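You operate a simulated robot arm through the tools that you are given. There is no shell and no other tool. Be economical: measure what you need, move in short steps, check, and stop when the job is done.

You run a simulated robot arm. Do the job below in one go: nothing can be reset, and whatever is moved stays where it is left.

## Task
Test the moisture in the blue cup and tag it by the chart.
Fine: fibre knob on cotton, probe home in the cup, then the meter button; the probe goes back, the tag into the small frame of that cup's colour.

Only the result counts: the job must be done as asked and must still hold three seconds after the hand-in. Knocking over, shifting, dropping, spilling or breaking anything else fails it.

## Robot
A 6-joint arm with a two-finger parallel gripper, fixed in place. Base frame: the origin is at the foot of the arm, x ahead of it, y to its left, z up; the work surface is at about z = 86. Units: cm, rad, N and s.
With the tool pointing down near the work surface it reaches from about 26 to 68 cm from the base axis. Its first joint turns from -1.152 to 1.152 rad. Payload 2.9 kg.
The TCP is the grasp point between the finger pads, 3 cm short of the fingertips. In the tool frame z runs along the fingers and y along their closing line. Largest opening 11 cm; finger width 2, thickness 1; the body of the gripper, 4.8 by 11.2 cm, starts 5.5 cm behind the TCP.
Orientation is that of the tool frame in the base frame, as [roll, pitch, yaw] about the fixed x, y, z axes, in that order (R = Rz(yaw) Ry(pitch) Rx(roll)). With the fingers straight down and closing along the base's y, the tool's x points along the base's -x, its y along +y and its z along -z.

## Interface
- The arm moves only by the tool arm_command. Its argument "rows" is a list of rows, each a list of 3 entries, a list of its own where there are three numbers: the turn, a rotation vector about the tool's x, y, z in units of 5 degrees (1.0 is 5 degrees), then the shift along the tool's x, y, z in units of 25 mm (1.0 is 25 mm), then the opening, from 0 (shut) to 1 (fully open). In form: [[[rx, ry, rz], [x, y, z], gripper], ...]. A call has 1 to 10 rows; each row shifts and turns the commanded pose from where the row before left it, along the tool's axes as they then stand. A call with a number of a shift or a turn outside -1 to 1 is refused whole. Each row takes 0.2 s and may step no farther than 5 cm and 0.15 rad from the row before; otherwise, or with a gripper value out of range, the whole call is refused. Where a pose cannot be reached the arm comes as near as it can. A force on the tool above 70 N (or 10 N above the force at the start of the call, whichever is more), or a blocked arm, ends the call early, and 0.2 s more pass. The fingers move at their own pace (about 10.8 cm/s each) and stop on an object; they squeeze with about 35 N. The grip force told is the motor's: it shows also when the fingers shut on nothing. Time passes only in rows, and 0.2 s behind the last, so rows that do not move let the fingers close. The reply holds the time, the measured pose of the TCP, the force on the tool along the base axes, the opening and the grip force, in the units named above and with some noise.
- Cameras (640 x 400 px; columns grow to the right, rows downward): "scene" is fixed at [5.92, 41.45, 139.78]; the picture's right is [-0.90, -0.43, 0.00], its down [-0.19, 0.40, -0.90] and it looks along [0.38, -0.81, -0.44] (base axes); focal length 346 px, centre (320, 200). "wrist" rides on the gripper at [7.2, 1.7, -10.3] in the tool frame; the picture's right is [-0.23, 0.97, 0.00], its down [-0.76, -0.18, -0.62] and it looks along [-0.61, -0.14, 0.78] (tool axes); focal length 222 px, centre (320, 200).
- snapshot(camera): a new picture of that camera. No time passes.
- pixel_to_xyz(camera, pixels): for up to 12 pixels [column, row] of the newest picture of that camera ("zoom" is the newest enlarged one), the place [x, y, z] in the base frame of the surface seen there, good to about 0.2 cm. No time passes.
- close_up(camera, box): a new picture of the part [left, top, right, bottom] of that camera's present view, enlarged. No time passes.
- sign_off(): hands the job in; it is judged then, once.

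Keep the steps short. Do not move on a guess: measure, check each grasp and each placing, and mend mistakes. In all there are 80 turns and 38 pictures (those below and enlarged ones count). Leave the gripper open and the arm clear of the work at the hand-in unless told otherwise, and finish with a single line.

The tools are called as a command line: name --argument value ..., lists and objects as JSON in quotes. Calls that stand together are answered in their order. arm_command: Moves the arm, as the interface text tells. Its arguments: {"type":"object","properties":{"rows":{"type":"array","items":{"type":"array"}}},"required":["rows"]} The other tools are called the same way: snapshot (camera) takes a picture; pixel_to_xyz (camera, pixels) gives the place of the surface under pixels of a picture; close_up (camera, box) takes an enlarged picture of a part of a camera's view; sign_off () hands the job in.

At the start:

```text
time: 0.0
position: [30.89, -33.33, 123.32]
ee_rot: [-3.141, -0.001, -3.141]
force: [-0.8, 0.4, -0.6]
opening: 10.99
grasp_force: 0.2
```

scene: 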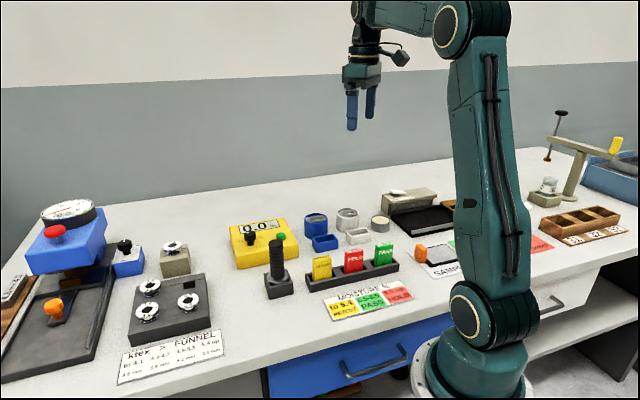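
wrist: 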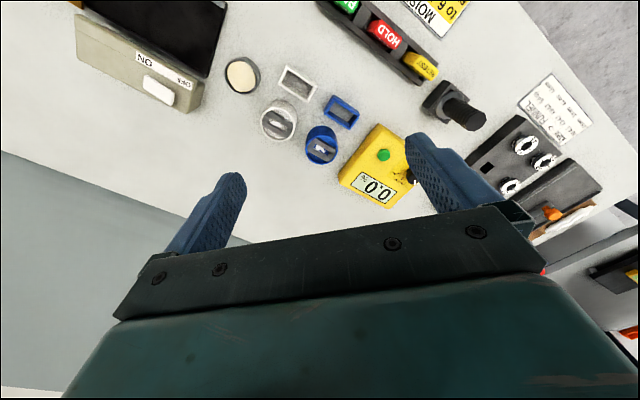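

I see the yellow meter, cups, probe in a black holder, tag rack and chart around (230–410, 190–320) in the scene. I'll enlarge these to read them.

close_up --camera "scene" --box '[220, 190, 420, 320]'

close_up --camera "wrist" --box '[210, 0, 510, 210]'

```text
3.08 times, centred on (320, 255) of scene
```

zoom: 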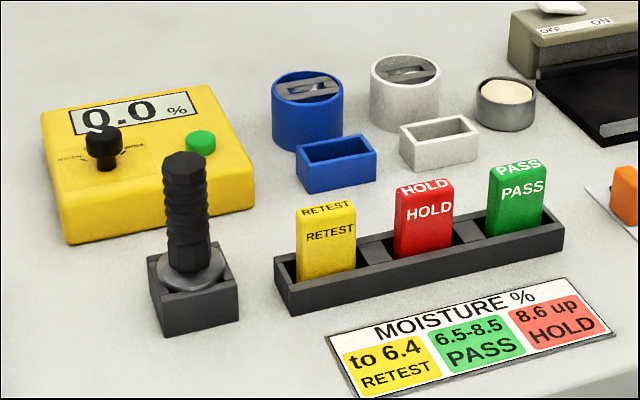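

```text
1.90 times, centred on (360, 105) of wrist
```

zoom: 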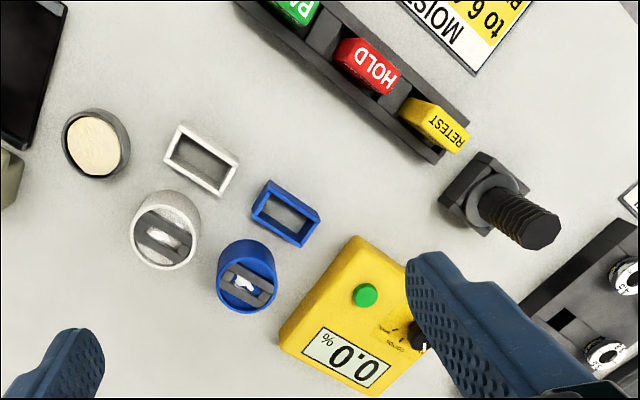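

Chart: to 6.4 RETEST, 6.5–8.5 PASS, 8.6 up HOLD. The cup has a slotted insert. Next I'll enlarge the knob labels and measure the layout.

close_up --camera "scene" --box '[228, 214, 302, 272]'

pixel_to_xyz --camera "scene" --pixels '[[277, 241], [279, 278], [281, 236], [252, 235], [252, 242], [271, 279], [293, 281], [315, 216], [305, 219], [326, 217], [315, 240], [321, 237]]'

pixel_to_xyz --camera "wrist" --pixels '[[463, 111], [450, 100], [436, 83], [424, 100], [321, 152], [310, 145], [334, 151], [321, 128], [341, 112], [381, 155], [422, 68], [388, 36]]'

```text
6.90 times, centred on (265, 243) of scene
```

zoom: 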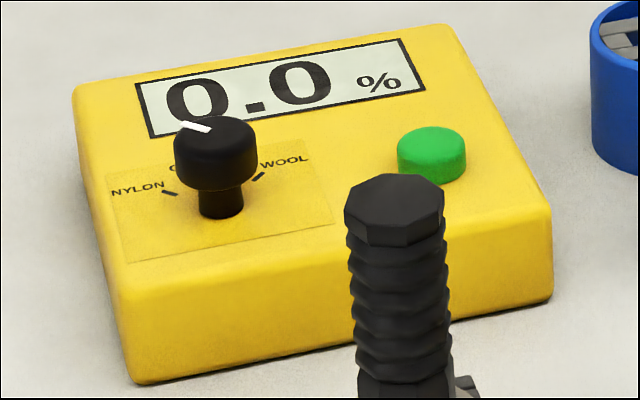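

```text
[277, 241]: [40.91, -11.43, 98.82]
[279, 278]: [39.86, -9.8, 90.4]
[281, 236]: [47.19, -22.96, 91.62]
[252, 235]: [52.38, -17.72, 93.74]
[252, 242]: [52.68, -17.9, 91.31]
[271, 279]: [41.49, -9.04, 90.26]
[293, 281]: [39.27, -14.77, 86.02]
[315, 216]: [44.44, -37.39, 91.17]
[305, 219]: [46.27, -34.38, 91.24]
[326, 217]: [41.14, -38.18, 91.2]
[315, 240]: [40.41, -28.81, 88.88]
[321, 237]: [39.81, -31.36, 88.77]
```

```text
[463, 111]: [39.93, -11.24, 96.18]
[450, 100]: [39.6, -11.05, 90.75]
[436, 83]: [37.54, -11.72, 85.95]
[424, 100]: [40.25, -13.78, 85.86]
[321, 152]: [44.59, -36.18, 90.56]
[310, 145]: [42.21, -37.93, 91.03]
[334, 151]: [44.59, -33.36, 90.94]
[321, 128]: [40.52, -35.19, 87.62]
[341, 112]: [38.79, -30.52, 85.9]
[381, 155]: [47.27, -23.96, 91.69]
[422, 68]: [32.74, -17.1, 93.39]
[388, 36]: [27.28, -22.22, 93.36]
```

NYLON is left, WOOL is right and COTTON is hidden behind the knob. The pointer appears to aim somewhere up-left. I'll bring the wrist camera over the meter for a top view.

arm_command --rows '[[[0, 0, 0], [-0.35, 0.915, 0.55], 1], [[0, 0, 0], [-0.35, 0.915, 0.55], 1], [[0, 0, 0], [-0.35, 0.915, 0.55], 1], [[0, 0, 0], [-0.35, 0.915, 0.55], 1], [[0, 0, 0], [-0.35, 0.915, 0.55], 1], [[0, 0, 0], [-0.35, 0.915, 0.55], 1], [[0, 0, 0], [-0.35, 0.915, 0.55], 1], [[0, 0, 0], [-0.35, 0.915, 0.55], 1]]'

snapshot --camera "wrist"

```text
time: 1.8
position: [38.04, -15.08, 112.21]
ee_rot: [-3.141, 0.0, 3.139]
force: [0.2, -0.3, -0.3]
opening: 11.03
grasp_force: 0.1
```

```text
32 pictures are left
```

wrist: 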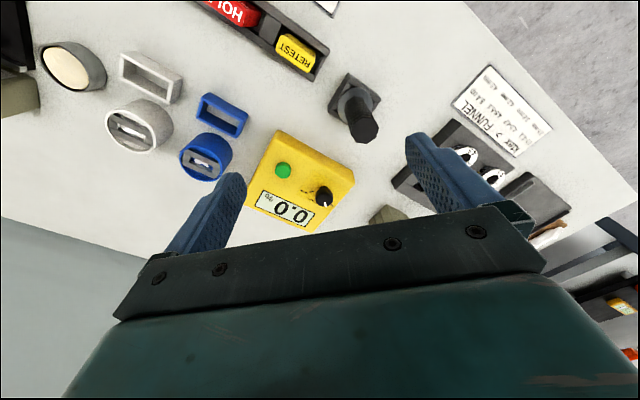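

The meter is visible at (245–355, 130–235), knob at (325,196). I'll enlarge it.

close_up --camera "wrist" --box '[240, 120, 368, 200]'

close_up --camera "wrist" --box '[288, 170, 352, 210]'

pixel_to_xyz --camera "wrist" --pixels '[[325, 194], [355, 169], [278, 130], [245, 206], [284, 170], [264, 190], [314, 214], [357, 100], [371, 139]]'

```text
5.00 times, centred on (304, 160) of wrist
```

zoom: 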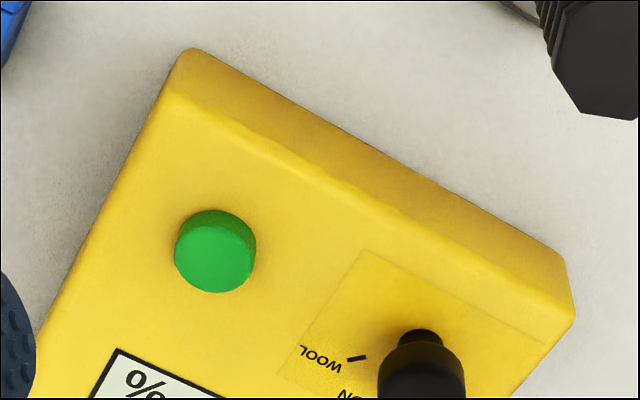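

```text
10.00 times, centred on (320, 190) of wrist
```

zoom: 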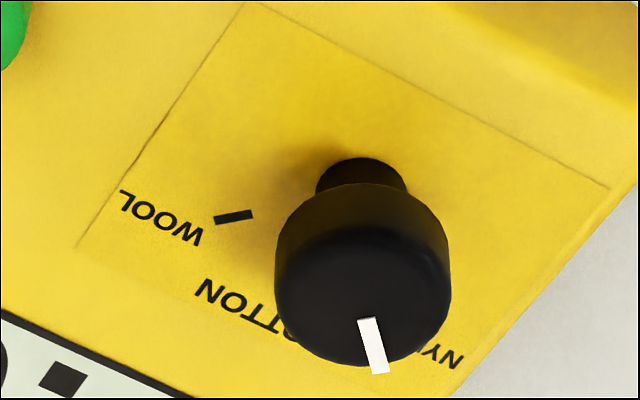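

```text
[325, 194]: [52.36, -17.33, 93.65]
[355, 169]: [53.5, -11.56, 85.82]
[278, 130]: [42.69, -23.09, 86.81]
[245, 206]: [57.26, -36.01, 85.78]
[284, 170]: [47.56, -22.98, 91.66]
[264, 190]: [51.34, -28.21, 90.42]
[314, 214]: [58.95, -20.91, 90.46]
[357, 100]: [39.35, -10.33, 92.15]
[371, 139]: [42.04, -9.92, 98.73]
```

The pointer aims about +x (image down). I need tick directions: measure wool tick, nylon tick, label plate corners, and cup slot points.

pixel_to_xyz --camera "scene" --pixels '[[242.97, 241.84], [256.6, 239.5], [250.5, 245.8], [251.2, 232.6], [246.5, 232.0], [249.5, 232.7], [236.3, 239.3], [267.8, 244.7], [239, 252], [245.2, 233.3]]'

pixel_to_xyz --camera "zoom" --pixels '[[233, 217], [252, 214], [216, 220], [365, 322], [380, 368], [245, 3], [80, 245], [609, 187], [360, 265], [362, 170], [370, 340]]'

close_up --camera "wrist" --box '[100, 80, 260, 180]'

```text
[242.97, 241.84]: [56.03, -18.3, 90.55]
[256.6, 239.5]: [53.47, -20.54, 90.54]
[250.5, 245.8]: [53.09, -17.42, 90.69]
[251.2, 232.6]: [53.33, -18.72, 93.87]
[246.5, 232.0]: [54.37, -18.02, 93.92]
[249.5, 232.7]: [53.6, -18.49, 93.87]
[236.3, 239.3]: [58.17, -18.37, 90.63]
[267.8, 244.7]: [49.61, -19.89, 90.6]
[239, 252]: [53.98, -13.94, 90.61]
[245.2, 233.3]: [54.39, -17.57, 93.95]
```

```text
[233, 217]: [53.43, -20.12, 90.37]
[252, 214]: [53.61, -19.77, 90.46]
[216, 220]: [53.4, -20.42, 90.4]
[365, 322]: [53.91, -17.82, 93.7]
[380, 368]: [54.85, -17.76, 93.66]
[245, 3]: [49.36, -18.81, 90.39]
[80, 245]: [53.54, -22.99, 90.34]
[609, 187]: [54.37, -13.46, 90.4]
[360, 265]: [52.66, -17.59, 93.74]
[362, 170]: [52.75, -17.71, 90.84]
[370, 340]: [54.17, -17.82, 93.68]
```

```text
4.00 times, centred on (180, 130) of wrist
```

zoom: 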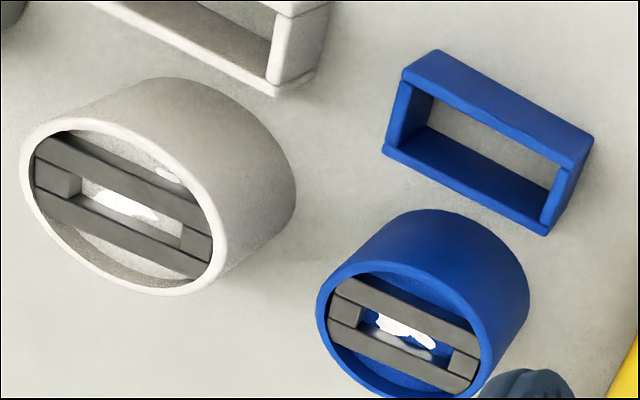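

Measured: label plate "up" runs along about -45°, so COTTON is at about -45° about base z, and the pointer is now at about 0° (NYLON). The knob centre is about (53.4,-18.0), top 93.9. I'll go above it with partly closed fingers.

arm_command --rows '[[[0, 0, 0], [-0.879, -0.167, 0.7], 0.45], [[0, 0, 0], [-0.879, -0.167, 0.7], 0.45], [[0, 0, 0], [-0.879, -0.167, 0.7], 0.45], [[0, 0, 0], [-0.879, -0.167, 0.7], 0.45], [[0, 0, 0], [-0.879, -0.167, 0.7], 0.45], [[0, 0, 0], [-0.879, -0.167, 0.7], 0.45], [[0, 0, 0], [-0.879, -0.167, 0.7], 0.45]]'

snapshot --camera "wrist"

```text
time: 3.4
position: [53.6, -18.06, 100.01]
ee_rot: [3.14, -0.003, -3.141]
force: [-0.2, -0.5, 1.0]
opening: 4.93
grasp_force: 0.1
```

```text
28 pictures are left
```

wrist: 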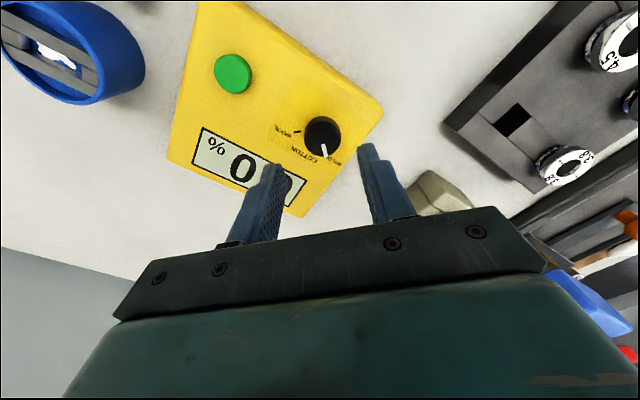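

The knob is at (323,135), between the fingers. I'll measure its rim precisely in an enlarged view.

close_up --camera "wrist" --box '[264, 100, 392, 180]'

```text
5.00 times, centred on (328, 140) of wrist
```

zoom: 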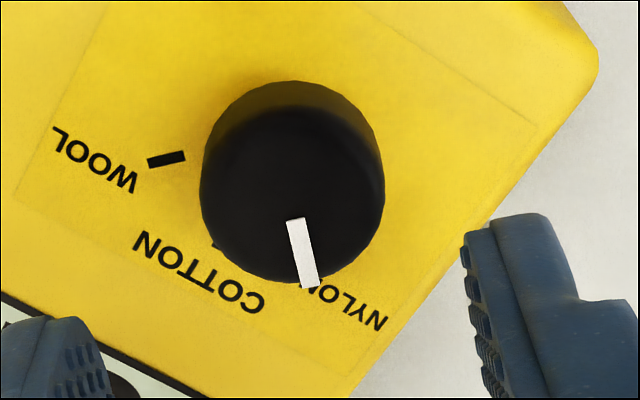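

The knob centre is about (53.4,-17.8) and the COTTON tick is at -43° to -45°. I'll descend so the tips are at about z 91.3, around the cap.

arm_command --rows '[[[0, 0, 0], [0.07, 0.09, 0.57], 0.45], [[0, 0, 0], [0, 0, 0.57], 0.45], [[0, 0, 0], [0, 0, 0.57], 0.45], [[0, 0, 0], [0, 0, 0.57], 0.45], [[0, 0, 0], [0, 0, 0], 0.2], [[0, 0, 0], [0, 0, 0], 0.2]]'

```text
time: 4.8
position: [53.0, -17.95, 94.41]
ee_rot: [3.141, 0.0, 3.141]
force: [-1.4, -0.3, 1.7]
opening: 2.96
grasp_force: 45.5
```

It is gripped at 2.96 cm. Now I'll turn 45° about tool z (clockwise from above).

arm_command --rows '[[[0, 0, 1], [0, 0, 0], 0.2], [[0, 0, 1], [0, 0, 0], 0.2], [[0, 0, 1], [0, 0, 0], 0.2], [[0, 0, 1], [0, 0, 0], 0.2], [[0, 0, 1], [0, 0, 0], 0.2], [[0, 0, 1], [0, 0, 0], 0.2], [[0, 0, 1], [0, 0, 0], 0.2], [[0, 0, 1], [0, 0, 0], 0.2], [[0, 0, 1], [0, 0, 0], 0.2], [[0, 0, 0], [0, 0, 0], 0.2]]'

close_up --camera "scene" --box '[228, 204, 308, 254]'

```text
time: 7.0
position: [53.12, -17.55, 94.49]
ee_rot: [3.138, 0.002, 2.362]
force: [3.0, 25.4, 22.9]
opening: 2.95
grasp_force: 44.8
```

```text
8.00 times, centred on (268, 229) of scene
```

zoom: 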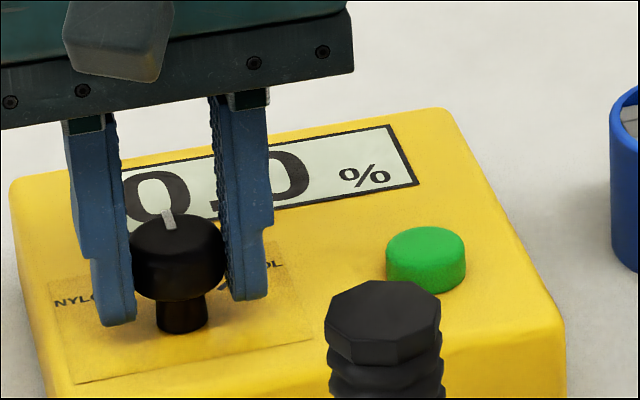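

The knob has turned with the gripper, but there's a side force of about 25 N. I'll open slowly, then rise and check.

arm_command --rows '[[[0, 0, 0], [0, 0, 0], 0.45], [[0, 0, 0], [0, 0, 0], 0.45], [[0, 0, 0], [0, 0, -0.8], 0.45], [[0, 0, 0], [0, 0, -0.8], 0.45], [[0, 0, 0], [0, 0, -0.8], 0.45], [[0, 0, 0], [0, 0, -0.8], 0.45]]'

close_up --camera "scene" --box '[228, 214, 302, 272]'

snapshot --camera "wrist"

```text
time: 8.4
position: [52.89, -17.78, 102.39]
ee_rot: [3.141, 0.001, 2.355]
force: [0.4, 0.0, 1.2]
opening: 4.95
grasp_force: 0.1
```

```text
6.90 times, centred on (265, 243) of scene
```

zoom: 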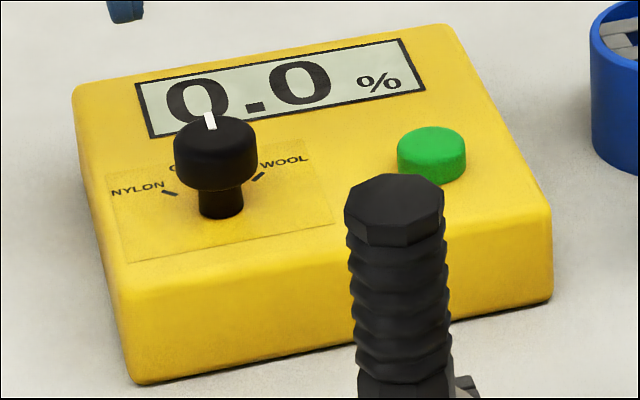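

```text
24 pictures are left
```

wrist: 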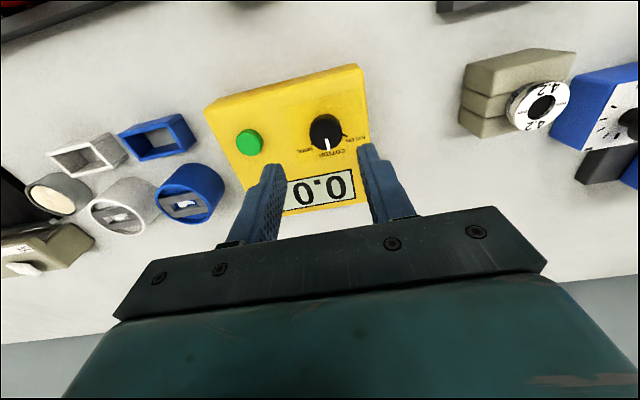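

The pointer is now on COTTON. Next I'll look at the probe handle and holder to find its orientation.

close_up --camera "scene" --box '[256, 232, 304, 304]'

arm_command --rows '[[[0, 0, -1], [0, 0, -1], 1], [[0, 0, -1], [0, 0, -1], 1], [[0, 0, -1], [0, 0, -1], 1], [[0, 0, -1], [0, 0, -1], 1], [[0, 0, -1], [0, 0, 0], 1], [[0, 0, -1], [0, 0, 0], 1], [[0, 0, -1], [0, 0, 0], 1], [[0, 0, -1], [0, 0, 0], 1], [[0, 0, -1], [0, 0, 0], 1]]'

```text
5.56 times, centred on (280, 268) of scene
```

zoom: 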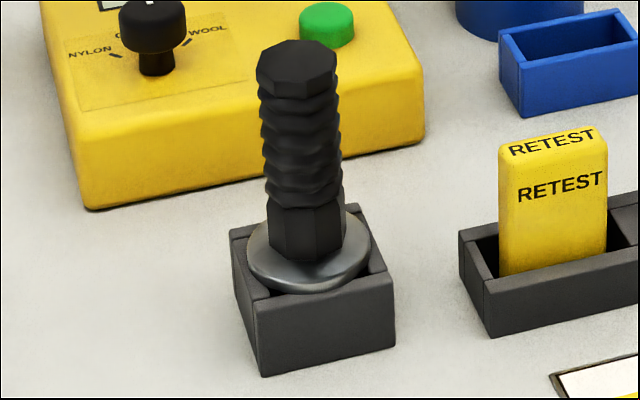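

```text
time: 10.4
position: [53.1, -17.72, 112.28]
ee_rot: [3.14, -0.001, -3.14]
force: [0.3, 0.6, -0.4]
opening: 11.01
grasp_force: 0.0
```

The probe has a ribbed octagonal handle above a metal disc in a square holder. I'll move the wrist camera near it.

arm_command --rows '[[[0, 0, 0], [0.975, 0.5, 0], 1], [[0, 0, 0], [0.975, 0.5, 0], 1], [[0, 0, 0], [0.975, 0.5, 0], 1], [[0, 0, 0], [0.975, 0.5, 0], 1], [[0, 0, 0], [0.975, 0.5, 0], 1], [[0, 0, 0], [0.975, 0.5, 0], 1], [[0, 0, 0], [0.975, 0.5, 0], 1]]'

close_up --camera "wrist" --box '[256, 60, 416, 160]'

```text
time: 12.0
position: [36.03, -9.43, 112.17]
ee_rot: [-3.141, -0.001, -3.141]
force: [-0.7, 1.0, 0.4]
opening: 10.99
grasp_force: 0.1
```

```text
4.00 times, centred on (336, 110) of wrist
```

zoom: 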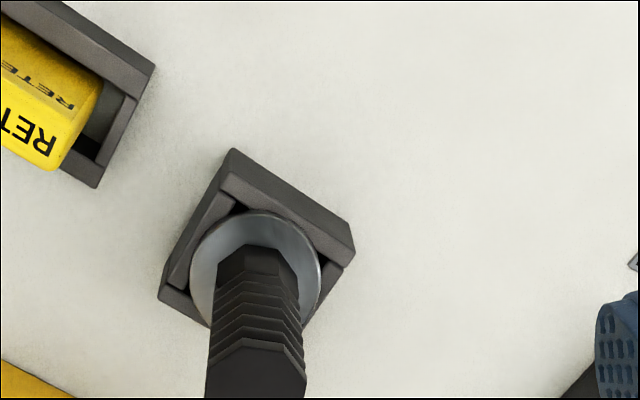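

The holder is a square box rotated in yaw. I'll measure handle and holder points, and the cup's slot, for angles.

pixel_to_xyz --camera "zoom" --pixels '[[233, 152], [354, 245], [165, 295], [228, 185], [338, 260], [260, 217], [192, 272], [320, 280], [255, 262], [239, 345], [210, 372], [302, 372]]'

snapshot --camera "wrist"

```text
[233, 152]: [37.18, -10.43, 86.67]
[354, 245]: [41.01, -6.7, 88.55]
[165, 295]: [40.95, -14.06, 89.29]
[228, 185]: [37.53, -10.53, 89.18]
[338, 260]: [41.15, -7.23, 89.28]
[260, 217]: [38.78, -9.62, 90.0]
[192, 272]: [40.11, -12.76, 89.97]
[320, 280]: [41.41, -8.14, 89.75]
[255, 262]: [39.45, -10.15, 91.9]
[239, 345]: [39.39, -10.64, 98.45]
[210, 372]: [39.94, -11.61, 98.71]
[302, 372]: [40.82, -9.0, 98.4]
```

```text
21 pictures are left
```

wrist: 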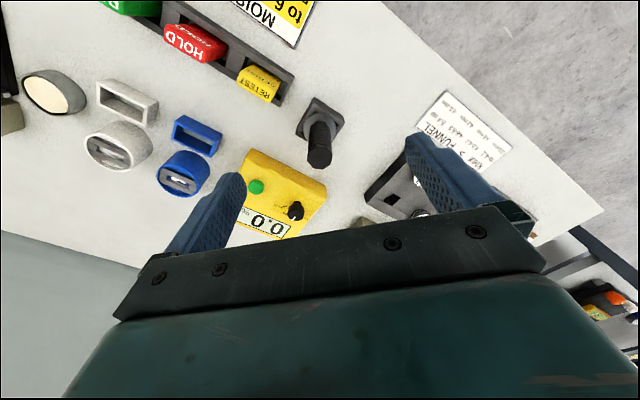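

The holder is at about 43–45° with centre (41.0,-10.65). Now a steep view of the blue cup's slot.

arm_command --rows '[[[0, 0, 0], [-0.16, -1, 0.16], 1], [[0, 0, 0], [-0.16, -1, 0.16], 1], [[0, 0, 0], [-0.16, -1, 0.16], 1], [[0, 0, 0], [-0.16, -1, 0.16], 1], [[0, 0, 0], [-0.16, -1, 0.16], 1], [[0, 0, 0], [-0.16, -1, 0.16], 1], [[0, 0, 0], [-0.16, -1, 0.16], 1], [[0, 0, 0], [-0.16, -1, 0.16], 1], [[0, 0, 0], [-0.16, -1, 0.16], 1], [[0, 0, 0], [-0.16, -1, 0.16], 1]]'

close_up --camera "wrist" --box '[224, 70, 384, 170]'

```text
time: 14.2
position: [39.91, -34.09, 108.36]
ee_rot: [3.141, 0.002, 3.14]
force: [0.0, 0.8, -0.4]
opening: 11.02
grasp_force: 0.1
```

```text
4.00 times, centred on (304, 120) of wrist
```

zoom: 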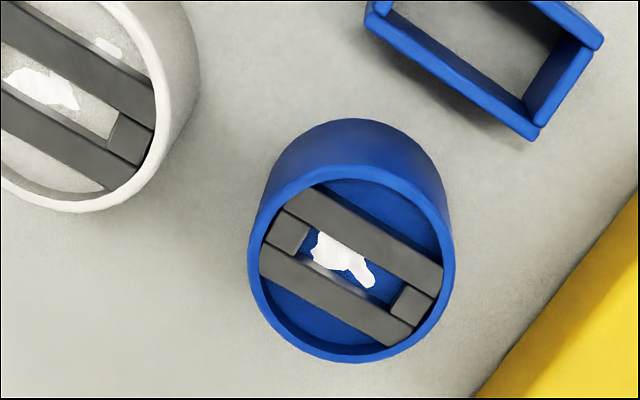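

The slot is clearly visible: its centre is near zoom (351,270), running between the two bars. Measuring it.

pixel_to_xyz --camera "zoom" --pixels '[[315, 188], [440, 265], [265, 262], [407, 344], [311, 226], [298, 254], [404, 286], [392, 311], [351, 173], [251, 262], [453, 250], [355, 355]]'

```text
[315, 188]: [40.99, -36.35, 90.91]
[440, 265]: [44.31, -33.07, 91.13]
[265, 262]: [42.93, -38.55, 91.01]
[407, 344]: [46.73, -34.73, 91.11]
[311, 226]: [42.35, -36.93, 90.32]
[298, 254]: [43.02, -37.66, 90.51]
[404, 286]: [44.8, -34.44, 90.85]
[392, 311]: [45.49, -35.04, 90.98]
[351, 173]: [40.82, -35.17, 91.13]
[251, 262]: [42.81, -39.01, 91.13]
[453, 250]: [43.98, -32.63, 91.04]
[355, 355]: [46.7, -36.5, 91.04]
```

The slot runs along 45°, 3.5 × 1.0 cm, centre (43.9,-36.0), with its top at 90.9. Now back above the probe.

arm_command --rows '[[[0, 0, 0], [-0.044, 0.938, 0], 0.5], [[0, 0, 0], [-0.044, 0.938, 0], 0.5], [[0, 0, 0], [-0.044, 0.938, 0], 0.5], [[0, 0, 0], [-0.044, 0.938, 0], 0.5], [[0, 0, 0], [-0.044, 0.938, 0], 0.5], [[0, 0, 0], [-0.044, 0.938, 0], 0.5], [[0, 0, 0], [-0.044, 0.938, 0], 0.5], [[0, 0, 0], [-0.044, 0.938, 0], 0.5], [[0, 0, 0], [-0.044, 0.938, 0], 0.5], [[0, 0, 0], [-0.044, 0.938, 0], 0.5]]'

arm_command --rows '[[[0, 0, 0.9], [0, 0, 0], 0.5], [[0, 0, 0.9], [0, 0, 0], 0.5], [[0, 0, 0.9], [0, 0, 0], 0.5], [[0, 0, 0.9], [0, 0, 0], 0.5], [[0, 0, 0.9], [0, 0, 0], 0.5], [[0, 0, 0], [0, 0, 0.5], 0.5], [[0, 0, 0], [0, 0, 0.5], 0.5]]'

snapshot --camera "wrist"

```text
time: 16.4
position: [41.23, -10.42, 108.35]
ee_rot: [-3.141, 0.0, 3.138]
force: [-0.7, -0.4, 0.0]
opening: 5.5
grasp_force: 0.1
```

```text
time: 18.0
position: [41.04, -10.5, 105.67]
ee_rot: [-3.141, 0.0, 2.75]
force: [-0.5, 0.5, -0.2]
opening: 5.51
grasp_force: 0.0
```

```text
19 pictures are left
```

wrist: 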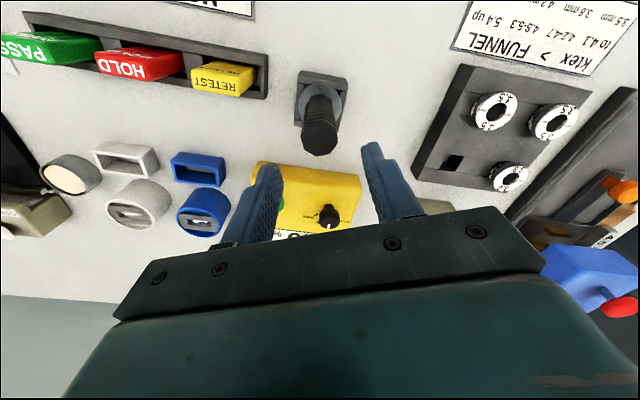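

The handle's top at (320,138) falls within 0.2 cm of the grip line. I'll descend to TCP z of about 96 and close.

arm_command --rows '[[[0, 0, 0], [0, 0.05, 0.77], 0.5], [[0, 0, 0], [0, 0, 0.77], 0.5], [[0, 0, 0], [0, 0, 0.77], 0.5], [[0, 0, 0], [0, 0, 0.77], 0.5], [[0, 0, 0], [0, 0, 0.77], 0.5], [[0, 0, 0], [0, 0, 0], 0.15], [[0, 0, 0], [0, 0, 0], 0.15], [[0, 0, 0], [0, 0, 0], 0.15]]'

```text
time: 19.8
position: [40.97, -10.66, 96.29]
ee_rot: [-3.14, -0.001, 2.747]
force: [0.1, 0.8, -0.6]
opening: 3.1
grasp_force: 35.4
```

Gripped at 3.1 cm. I'll lift 9 cm and look at the blade.

arm_command --rows '[[[0, 0, 0], [0, 0, -0.5], 0.15], [[0, 0, 0], [0, 0, -0.5], 0.15], [[0, 0, 0], [0, 0, -0.5], 0.15], [[0, 0, 0], [0, 0, -0.5], 0.15], [[0, 0, 0], [0, 0, -0.8], 0.15], [[0, 0, 0], [0, 0, -0.8], 0.15], [[0, 0, 0], [0, 0, 0], 0.15]]'

close_up --camera "scene" --box '[240, 200, 320, 300]'

```text
time: 21.4
position: [41.07, -10.57, 105.26]
ee_rot: [3.141, -0.001, 2.75]
force: [0.0, 0.6, -2.4]
opening: 3.11
grasp_force: 35.4
```

```text
4.00 times, centred on (280, 250) of scene
```

zoom: 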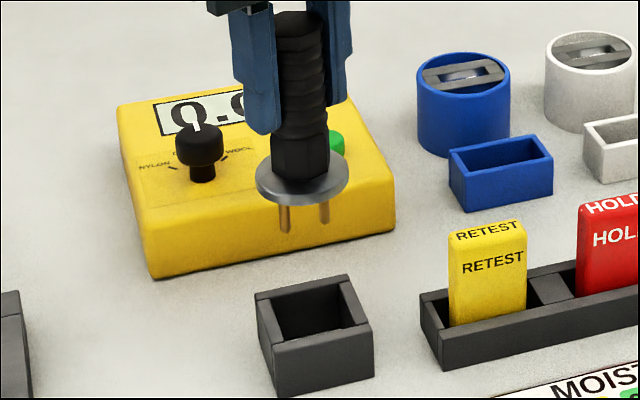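

The probe has two pins, about 2.2 cm apart, in line along about 45°, which matches the slot. I'll carry it over the blue cup at this height.

arm_command --rows '[[[0, 0, 0], [-0.491, -0.892, 0], 0.15], [[0, 0, 0], [-0.491, -0.892, 0], 0.15], [[0, 0, 0], [-0.491, -0.892, 0], 0.15], [[0, 0, 0], [-0.491, -0.892, 0], 0.15], [[0, 0, 0], [-0.491, -0.892, 0], 0.15], [[0, 0, 0], [-0.491, -0.892, 0], 0.15], [[0, 0, 0], [-0.491, -0.892, 0], 0.15], [[0, 0, 0], [-0.491, -0.892, 0], 0.15], [[0, 0, 0], [-0.491, -0.892, 0], 0.15], [[0, 0, 0], [-0.491, -0.892, 0], 0.15]]'

close_up --camera "wrist" --box '[240, 60, 400, 160]'

close_up --camera "scene" --box '[270, 180, 350, 230]'

```text
time: 23.6
position: [44.08, -35.86, 105.16]
ee_rot: [-3.141, -0.001, 2.749]
force: [-0.1, -0.7, -1.4]
opening: 3.12
grasp_force: 35.2
```

```text
4.00 times, centred on (320, 110) of wrist
```

zoom: 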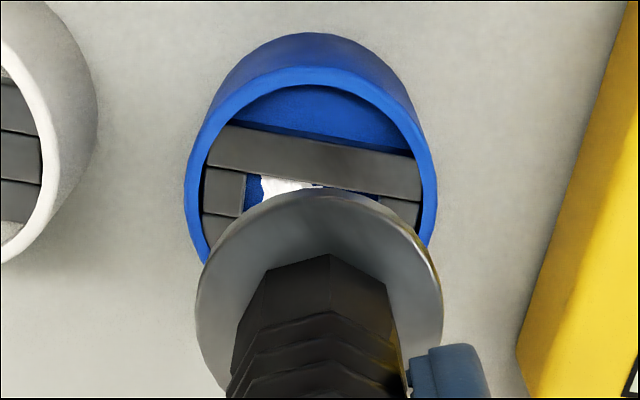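

```text
8.00 times, centred on (310, 205) of scene
```

zoom: 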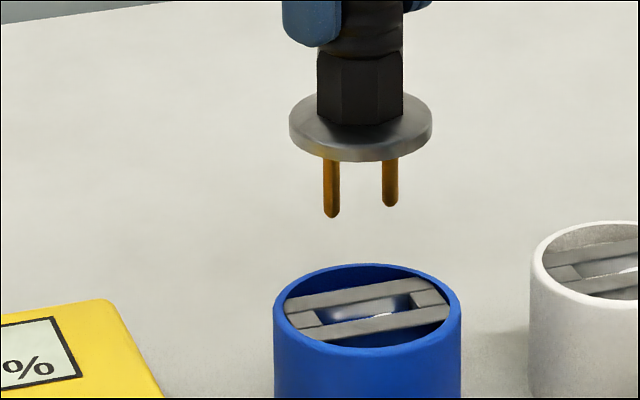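

The probe is nearly over the cup, and the pins line up with the slot. By the pictures it sits about 0.25 cm too far along tool +y. I'll correct that and lower 3 cm, then recheck.

arm_command --rows '[[[0, 0, 0], [-0.02, -0.1, 0], 0.15], [[0, 0, 0], [0, 0, 0.6], 0.15], [[0, 0, 0], [0, 0, 0.6], 0.15], [[0, 0, 0], [0, 0, 0], 0.15]]'

close_up --camera "scene" --box '[285, 190, 345, 228]'

close_up --camera "wrist" --box '[240, 40, 400, 140]'

```text
time: 24.6
position: [43.93, -36.2, 102.0]
ee_rot: [3.141, 0.0, 2.749]
force: [0.2, -0.2, -1.0]
opening: 3.08
grasp_force: 35.3
```

```text
10.53 times, centred on (315, 209) of scene
```

zoom: 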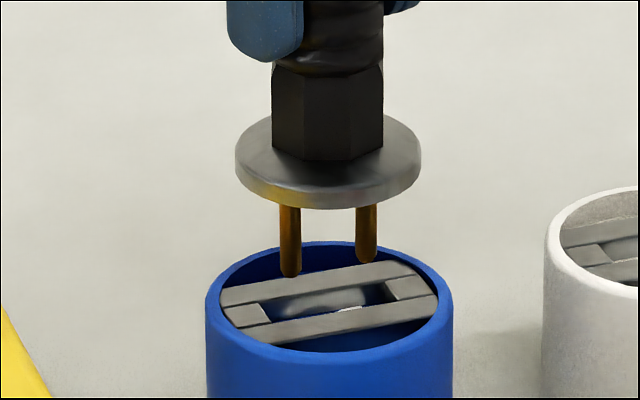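

```text
4.00 times, centred on (320, 90) of wrist
```

zoom: 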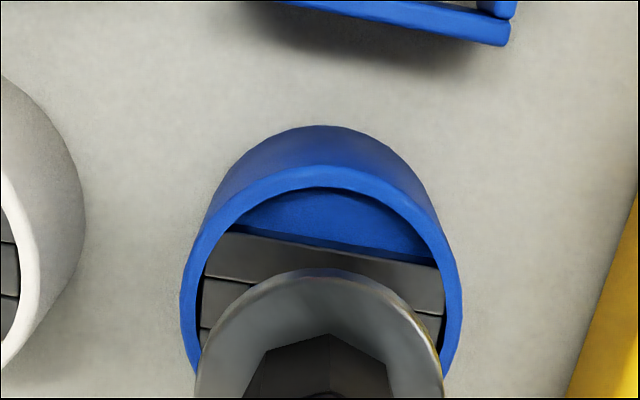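

The pins' midpoint and the slot centre coincide in the scene (column 328 for both), and in the wrist view they agree to 0.1 cm. I'll lower slowly, watching the force.

arm_command --rows '[[[0, 0, 0], [0, 0, 0.35], 0.15], [[0, 0, 0], [0, 0, 0.35], 0.15], [[0, 0, 0], [0, 0, 0.3], 0.15], [[0, 0, 0], [0, 0, 0], 0.15]]'

close_up --camera "scene" --box '[285, 190, 345, 228]'

```text
time: 25.6
position: [43.86, -36.06, 99.55]
ee_rot: [-3.14, 0.0, 2.75]
force: [-0.1, -0.1, -1.1]
opening: 3.09
grasp_force: 34.7
```

```text
10.53 times, centred on (315, 209) of scene
```

zoom: 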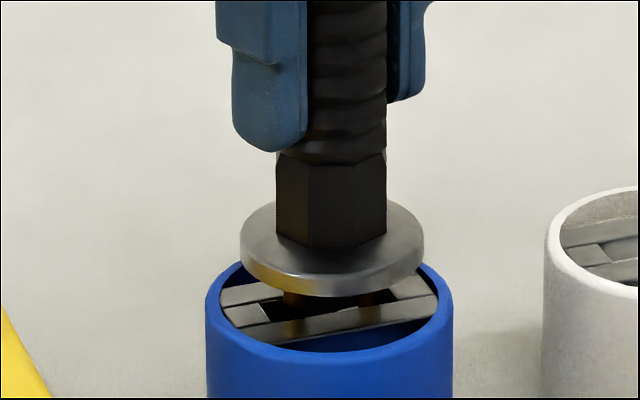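

The pins are in the slot with no force. Continuing in small steps until the disc seats.

arm_command --rows '[[[0, 0, 0], [0, 0, 0.15], 0.15], [[0, 0, 0], [0, 0, 0.15], 0.15], [[0, 0, 0], [0, 0, 0.15], 0.15], [[0, 0, 0], [0, 0, 0.1], 0.15], [[0, 0, 0], [0, 0, 0], 0.15]]'

```text
time: 26.8
position: [43.99, -36.01, 98.3]
ee_rot: [-3.141, -0.001, 2.749]
force: [-0.2, 0.6, -1.6]
opening: 3.1
grasp_force: 34.6
```

arm_command --rows '[[[0, 0, 0], [0, 0, 0.06], 0.15], [[0, 0, 0], [0, 0, 0.06], 0.15], [[0, 0, 0], [0, 0, 0.06], 0.15], [[0, 0, 0], [0, 0, 0], 0.15]]'

close_up --camera "scene" --box '[285, 190, 345, 228]'

```text
time: 27.8
position: [43.95, -36.03, 98.03]
ee_rot: [-3.139, 0.004, 2.749]
force: [-0.4, 6.1, 20.4]
opening: 3.12
grasp_force: 34.7
```

```text
10.53 times, centred on (315, 209) of scene
```

zoom: 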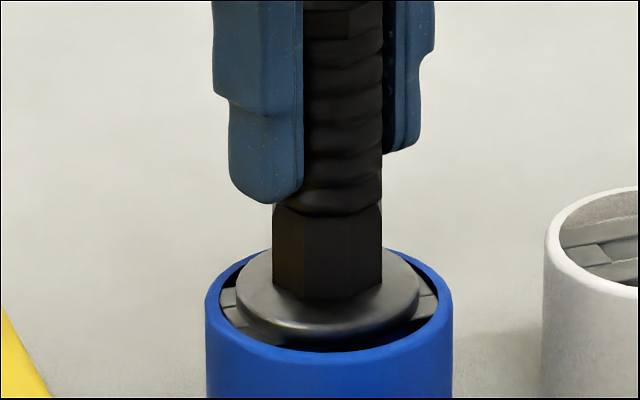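

Contact at 20 N, with the disc resting on the bars inside the rim. I'll release and rise straight up.

arm_command --rows '[[[0, 0, 0], [0, 0, -0.05], 0.15], [[0, 0, 0], [0, 0, 0], 0.5], [[0, 0, 0], [0, 0, 0], 0.5], [[0, 0, 0], [0, 0, -0.8], 0.5], [[0, 0, 0], [0, 0, -0.8], 0.5], [[0, 0, 0], [0, 0, -0.8], 0.5], [[0, 0, 0], [0, 0, -0.8], 0.5]]'

close_up --camera "scene" --box '[240, 185, 352, 255]'

```text
time: 29.4
position: [43.86, -36.04, 106.03]
ee_rot: [3.141, 0.001, 2.749]
force: [0.6, 1.0, 0.4]
opening: 5.5
grasp_force: 0.0
```

```text
5.71 times, centred on (296, 220) of scene
```

zoom: 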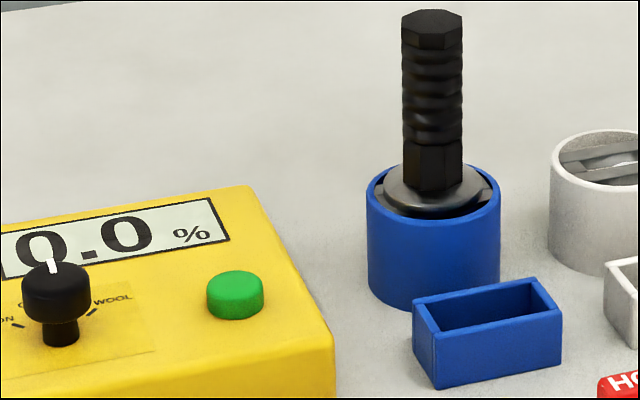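

The probe stands home in the cup. Next the green button at (47.5,-23.1), top 91.7, with shut fingers. First hover above it.

arm_command --rows '[[[0, 0, 0], [0.106, 0.89, 0], 0.5], [[0, 0, 0], [0.106, 0.89, 0], 0.2], [[0, 0, 0], [0.106, 0.89, 0], 0], [[0, 0, 0], [0.106, 0.89, 0], 0], [[0, 0, 0], [0.106, 0.89, 0], 0], [[0, 0, 0], [0.106, 0.89, 0], 0], [[0, 0, 0], [0, 0, 0.9], 0], [[0, 0, 0], [0, 0, 0.9], 0], [[0, 0, 0], [0, 0, 0.9], 0], [[0, 0, 0], [0, 0, 0.8], 0]]'

close_up --camera "scene" --box '[228, 200, 308, 250]'

```text
time: 31.6
position: [47.62, -23.15, 97.25]
ee_rot: [-3.141, 0.0, 2.751]
force: [-0.3, -0.1, -0.3]
opening: 0.0
grasp_force: 35.4
```

```text
8.00 times, centred on (268, 225) of scene
```

zoom: 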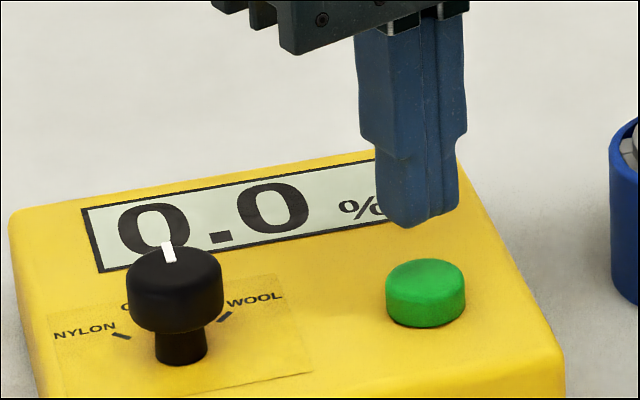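

The fingertips are above the button, about 0.25 cm to its left. I'll nudge and press down gently.

arm_command --rows '[[[0, 0, 0], [0.066, -0.07, 0.4], 0], [[0, 0, 0], [0, 0, 0.4], 0], [[0, 0, 0], [0, 0, 0.15], 0], [[0, 0, 0], [0, 0, 0.08], 0], [[0, 0, 0], [0, 0, 0.08], 0], [[0, 0, 0], [0, 0, 0], 0]]'

close_up --camera "scene" --box '[228, 200, 308, 250]'

```text
time: 33.0
position: [47.25, -23.29, 94.4]
ee_rot: [-3.141, 0.0, 2.75]
force: [0.5, 0.7, 1.4]
opening: 0.02
grasp_force: 35.5
```

```text
8.00 times, centred on (268, 225) of scene
```

zoom: 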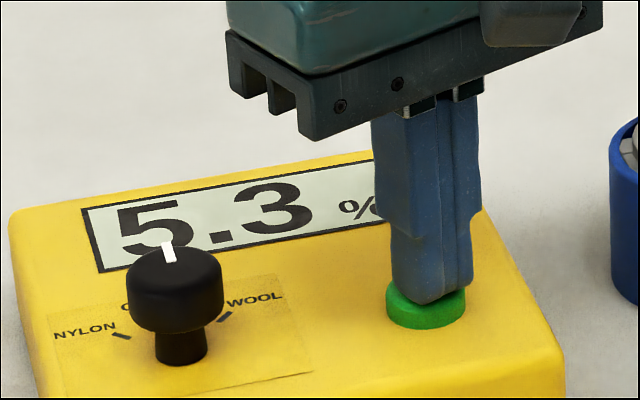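

The reading is 5.3 %, so RETEST. I'll rise, open, and go back over the probe.

arm_command --rows '[[[0, 0, 0], [0, 0, -0.95], 0], [[0, 0, 0], [0, 0, -0.95], 0], [[0, 0, 0], [0, 0, -0.95], 0], [[0, 0, 0], [0, 0, -0.95], 0.5], [[0, 0, 0], [0, 0, -0.95], 0.5]]'

arm_command --rows '[[[0, 0, 0], [-0.119, -0.871, 0], 0.5], [[0, 0, 0], [-0.119, -0.871, 0], 0.5], [[0, 0, 0], [-0.119, -0.871, 0], 0.5], [[0, 0, 0], [-0.119, -0.871, 0], 0.5], [[0, 0, 0], [-0.119, -0.871, 0], 0.5], [[0, 0, 0], [-0.119, -0.871, 0], 0.5], [[0, 0, 0], [0, 0, 0], 0.5]]'

snapshot --camera "scene"

```text
time: 34.2
position: [47.45, -23.2, 106.38]
ee_rot: [3.141, 0.001, 2.75]
force: [0.0, 0.1, 0.1]
opening: 5.5
grasp_force: 0.0
```

```text
time: 35.8
position: [43.86, -36.04, 106.55]
ee_rot: [3.14, -0.001, 2.749]
force: [-0.1, 1.1, -0.5]
opening: 5.49
grasp_force: 0.0
```

```text
8 pictures are left
```

scene: 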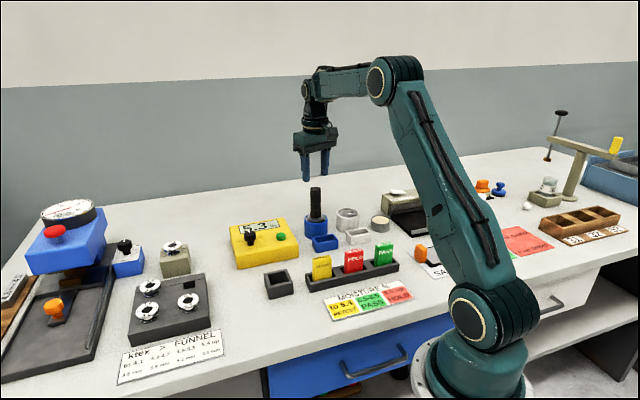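

It is aligned as at the release (43.86,-36.04). I'll descend to the same grip height and close.

arm_command --rows '[[[0, 0, 0], [0, 0, 0.85], 0.5], [[0, 0, 0], [0, 0, 0.85], 0.5], [[0, 0, 0], [0, 0, 0.85], 0.5], [[0, 0, 0], [0, 0, 0.8], 0.5], [[0, 0, 0], [0, 0, 0], 0.15], [[0, 0, 0], [0, 0, 0], 0.15], [[0, 0, 0], [0, 0, 0], 0.15]]'

close_up --camera "scene" --box '[230, 180, 342, 250]'

```text
time: 37.4
position: [43.89, -35.99, 97.74]
ee_rot: [-3.14, -0.001, 2.748]
force: [-0.4, -0.7, -0.4]
opening: 3.1
grasp_force: 35.2
```

```text
5.71 times, centred on (286, 215) of scene
```

zoom: 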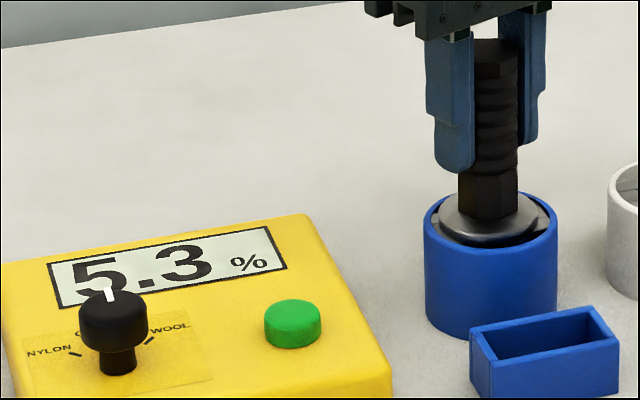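

The display still reads 5.3 and the probe is gripped. I'll lift it slowly, then take it back by the reverse path.

arm_command --rows '[[[0, 0, 0], [0, 0, -0.3], 0.15], [[0, 0, 0], [0, 0, -0.4], 0.15], [[0, 0, 0], [0, 0, -0.5], 0.15], [[0, 0, 0], [0, 0, -0.6], 0.15], [[0, 0, 0], [0, 0, -0.6], 0.15], [[0, 0, 0], [0, 0, -0.6], 0.15]]'

arm_command --rows '[[[0, 0, 0], [0.494, 0.898, 0], 0.15], [[0, 0, 0], [0.494, 0.898, 0], 0.15], [[0, 0, 0], [0.494, 0.898, 0], 0.15], [[0, 0, 0], [0.494, 0.898, 0], 0.15], [[0, 0, 0], [0.494, 0.898, 0], 0.15], [[0, 0, 0], [0.494, 0.898, 0], 0.15], [[0, 0, 0], [0.494, 0.898, 0], 0.15], [[0, 0, 0], [0.494, 0.898, 0], 0.15], [[0, 0, 0], [0.494, 0.898, 0], 0.15], [[0, 0, 0], [0.494, 0.898, 0], 0.15]]'

arm_command --rows '[[[0, 0, 0], [0, 0, 0.7], 0.15], [[0, 0, 0], [0, 0, 0.7], 0.15], [[0, 0, 0], [0, 0, 0], 0.15]]'

close_up --camera "scene" --box '[240, 240, 320, 300]'

```text
time: 38.8
position: [44.07, -36.09, 105.34]
ee_rot: [3.141, 0.0, 2.748]
force: [0.6, -0.5, -1.9]
opening: 3.09
grasp_force: 36.0
```

```text
time: 41.0
position: [41.47, -10.76, 105.48]
ee_rot: [3.139, -0.002, 2.746]
force: [-0.2, 0.3, -2.0]
opening: 3.09
grasp_force: 35.1
```

```text
time: 41.8
position: [41.37, -10.75, 101.88]
ee_rot: [-3.141, -0.001, 2.751]
force: [0.7, -0.1, -1.3]
opening: 3.08
grasp_force: 34.8
```

```text
6.67 times, centred on (280, 270) of scene
```

zoom: 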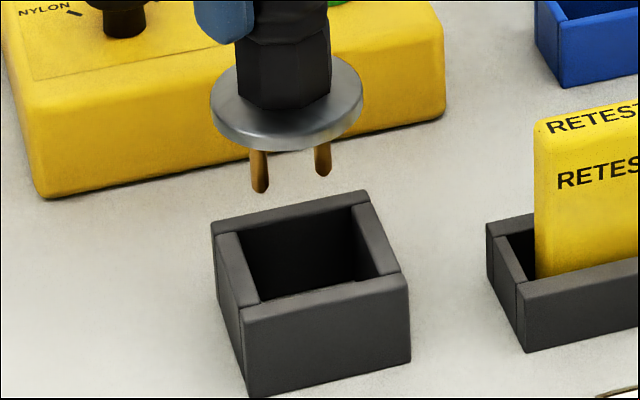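

The probe is over the holder, about 0.3 cm off toward +x by the pose (41.37 vs 41.0). I'll correct and lower.

arm_command --rows '[[[0, 0, 0], [0.13, -0.03, 0], 0.15], [[0, 0, 0], [0, 0, 0.5], 0.15], [[0, 0, 0], [0, 0, 0.5], 0.15], [[0, 0, 0], [0, 0, 0.5], 0.15], [[0, 0, 0], [0, 0, 0.4], 0.15], [[0, 0, 0], [0, 0, 0.1], 0.15], [[0, 0, 0], [0, 0, 0], 0.15]]'

```text
time: 43.4
position: [41.02, -10.69, 96.98]
ee_rot: [3.141, -0.001, 2.749]
force: [-0.6, 0.0, -1.3]
opening: 3.1
grasp_force: 35.3
```

arm_command --rows '[[[0, 0, 0], [0, 0, 0.1], 0.15], [[0, 0, 0], [0, 0, 0.1], 0.15], [[0, 0, 0], [0, 0, 0.08], 0.15], [[0, 0, 0], [0, 0, 0], 0.15]]'

```text
time: 44.4
position: [40.99, -10.64, 96.3]
ee_rot: [-3.141, 0.001, 2.748]
force: [0.0, 0.4, -1.7]
opening: 3.1
grasp_force: 34.7
```

No contact yet; continuing in tiny steps.

arm_command --rows '[[[0, 0, 0], [0, 0, 0.06], 0.15], [[0, 0, 0], [0, 0, 0.06], 0.15], [[0, 0, 0], [0, 0, 0], 0.15]]'

```text
time: 45.2
position: [40.96, -10.62, 96.06]
ee_rot: [3.142, 0.004, 2.749]
force: [-4.6, 1.3, 29.5]
opening: 3.05
grasp_force: 34.8
```

Seated (contact 29 N at z 96.06). Release and rise.

arm_command --rows '[[[0, 0, 0], [0, 0, -0.05], 0.15], [[0, 0, 0], [0, 0, 0], 0.5], [[0, 0, 0], [0, 0, 0], 0.5], [[0, 0, 0], [0, 0, -0.8], 0.5], [[0, 0, 0], [0, 0, -0.8], 0.5], [[0, 0, 0], [0, 0, -0.8], 0.5], [[0, 0, 0], [0, 0, -0.8], 0.5], [[0, 0, 0], [0, 0, -0.8], 0.5]]'

close_up --camera "scene" --box '[256, 226, 368, 296]'

pixel_to_xyz --camera "zoom" --pixels '[[127, 220], [80, 290]]'

```text
time: 47.0
position: [40.83, -10.32, 106.14]
ee_rot: [-3.141, -0.002, 2.749]
force: [0.8, -0.1, 0.2]
opening: 5.5
grasp_force: 0.0
```

```text
5.71 times, centred on (312, 261) of scene
```

zoom: 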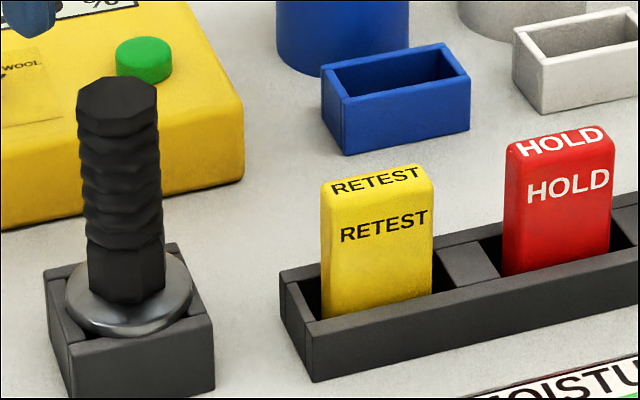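

```text
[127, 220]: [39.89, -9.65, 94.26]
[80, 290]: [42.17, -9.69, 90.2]
```

The probe is back in its holder. Now I'll measure the RETEST tag, its slot and the blue frame in this enlarged view.

pixel_to_xyz --camera "zoom" --pixels '[[324, 194], [433, 181], [326, 180], [421, 166], [378, 180], [372, 280], [323, 70], [443, 45], [468, 75], [346, 98], [300, 300], [448, 290]]'

arm_command --rows '[[[0, 0, 1], [0, 0, 0], 0.6], [[0, 0, 1], [0, 0, 0], 0.6], [[0, 0, 1], [0, 0, 0], 0.6], [[0, 0, 1], [0, 0, 0], 0.6], [[0, 0, 0.5], [0, 0, 0], 0.6], [[0, 0, 0], [0, 0, 0], 0.6]]'

```text
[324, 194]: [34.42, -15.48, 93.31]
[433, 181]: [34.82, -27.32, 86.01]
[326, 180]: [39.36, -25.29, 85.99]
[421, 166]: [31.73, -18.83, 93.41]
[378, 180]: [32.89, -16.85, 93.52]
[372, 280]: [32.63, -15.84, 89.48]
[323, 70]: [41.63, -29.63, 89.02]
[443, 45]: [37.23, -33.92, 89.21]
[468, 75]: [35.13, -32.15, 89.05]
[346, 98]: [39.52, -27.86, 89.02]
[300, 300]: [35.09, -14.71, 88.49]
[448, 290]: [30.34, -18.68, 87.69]
```

```text
time: 48.4
position: [40.87, -10.5, 106.07]
ee_rot: [-3.141, -0.001, 2.354]
force: [-0.4, -0.2, -0.9]
opening: 6.6
grasp_force: 0.0
```

The tag centre is about (33.1,-17.1), top 93.5. The frame's centre is (38.4,-30.9), its long side at 45°. I'll turn so the fingers close across the tag's thickness (yaw -135°).

arm_command --rows '[[[0, 0, -1], [0, 0, 0], 0.4], [[0, 0, -1], [0, 0, 0], 0.4], [[0, 0, -1], [0, 0, 0], 0.4], [[0, 0, -1], [0, 0, 0], 0.4], [[0, 0, -1], [0, 0, 0], 0.4], [[0, 0, -1], [0, 0, 0], 0.4], [[0, 0, -1], [0, 0, 0], 0.4], [[0, 0, -1], [0, 0, 0], 0.4], [[0, 0, -1], [0, 0, 0], 0.4]]'

arm_command --rows '[[[0, 0, -1], [0, 0, 0], 0.4], [[0, 0, -1], [0, 0, 0], 0.4], [[0, 0, -1], [0, 0, 0], 0.4], [[0, 0, -1], [0, 0, 0], 0.4], [[0, 0, -1], [0, 0, 0], 0.4], [[0, 0, -1], [0, 0, 0], 0.4], [[0, 0, -1], [0, 0, 0], 0.4], [[0, 0, -1], [0, 0, 0], 0.4], [[0, 0, -1], [0, 0, 0], 0.4]]'

arm_command --rows '[[[0, 0, 0], [0.814, 0.07, 0], 0.4], [[0, 0, 0], [0.814, 0.07, 0], 0.4], [[0, 0, 0], [0.814, 0.07, 0], 0.4], [[0, 0, 0], [0.814, 0.07, 0], 0.4], [[0, 0, 0], [0.814, 0.07, 0], 0.4], [[0, 0, 0], [0, 0, 0], 0.4]]'

close_up --camera "wrist" --box '[192, 40, 448, 200]'

```text
time: 50.4
position: [40.98, -10.48, 106.09]
ee_rot: [-3.14, 0.0, -3.139]
force: [-0.8, -0.5, 0.2]
opening: 4.39
grasp_force: 0.1
```

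```text
time: 52.4
position: [40.76, -10.64, 106.16]
ee_rot: [3.141, -0.001, -2.356]
force: [-0.8, -0.3, 0.3]
opening: 4.43
grasp_force: 0.1
```

```text
time: 53.8
position: [33.04, -17.25, 106.01]
ee_rot: [-3.141, 0.0, -2.357]
force: [0.1, -0.8, 0.4]
opening: 4.41
grasp_force: 0.1
```

```text
2.50 times, centred on (320, 120) of wrist
```

zoom: 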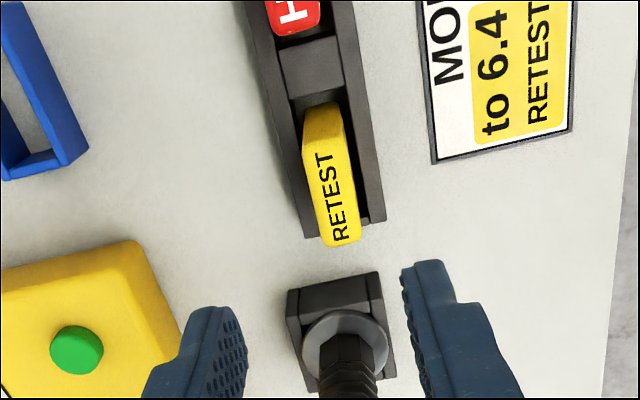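

The tag's top face is centred near zoom (332,190). I'll measure it exactly.

pixel_to_xyz --camera "zoom" --pixels '[[308, 150], [344, 145], [325, 238], [355, 236], [332, 190], [314, 190], [350, 190], [325, 115]]'

```text
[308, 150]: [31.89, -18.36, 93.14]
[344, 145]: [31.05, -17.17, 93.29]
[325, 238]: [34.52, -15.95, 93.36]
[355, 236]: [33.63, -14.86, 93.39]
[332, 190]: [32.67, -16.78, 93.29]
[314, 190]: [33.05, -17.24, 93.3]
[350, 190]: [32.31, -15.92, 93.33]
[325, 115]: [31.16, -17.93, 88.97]
```

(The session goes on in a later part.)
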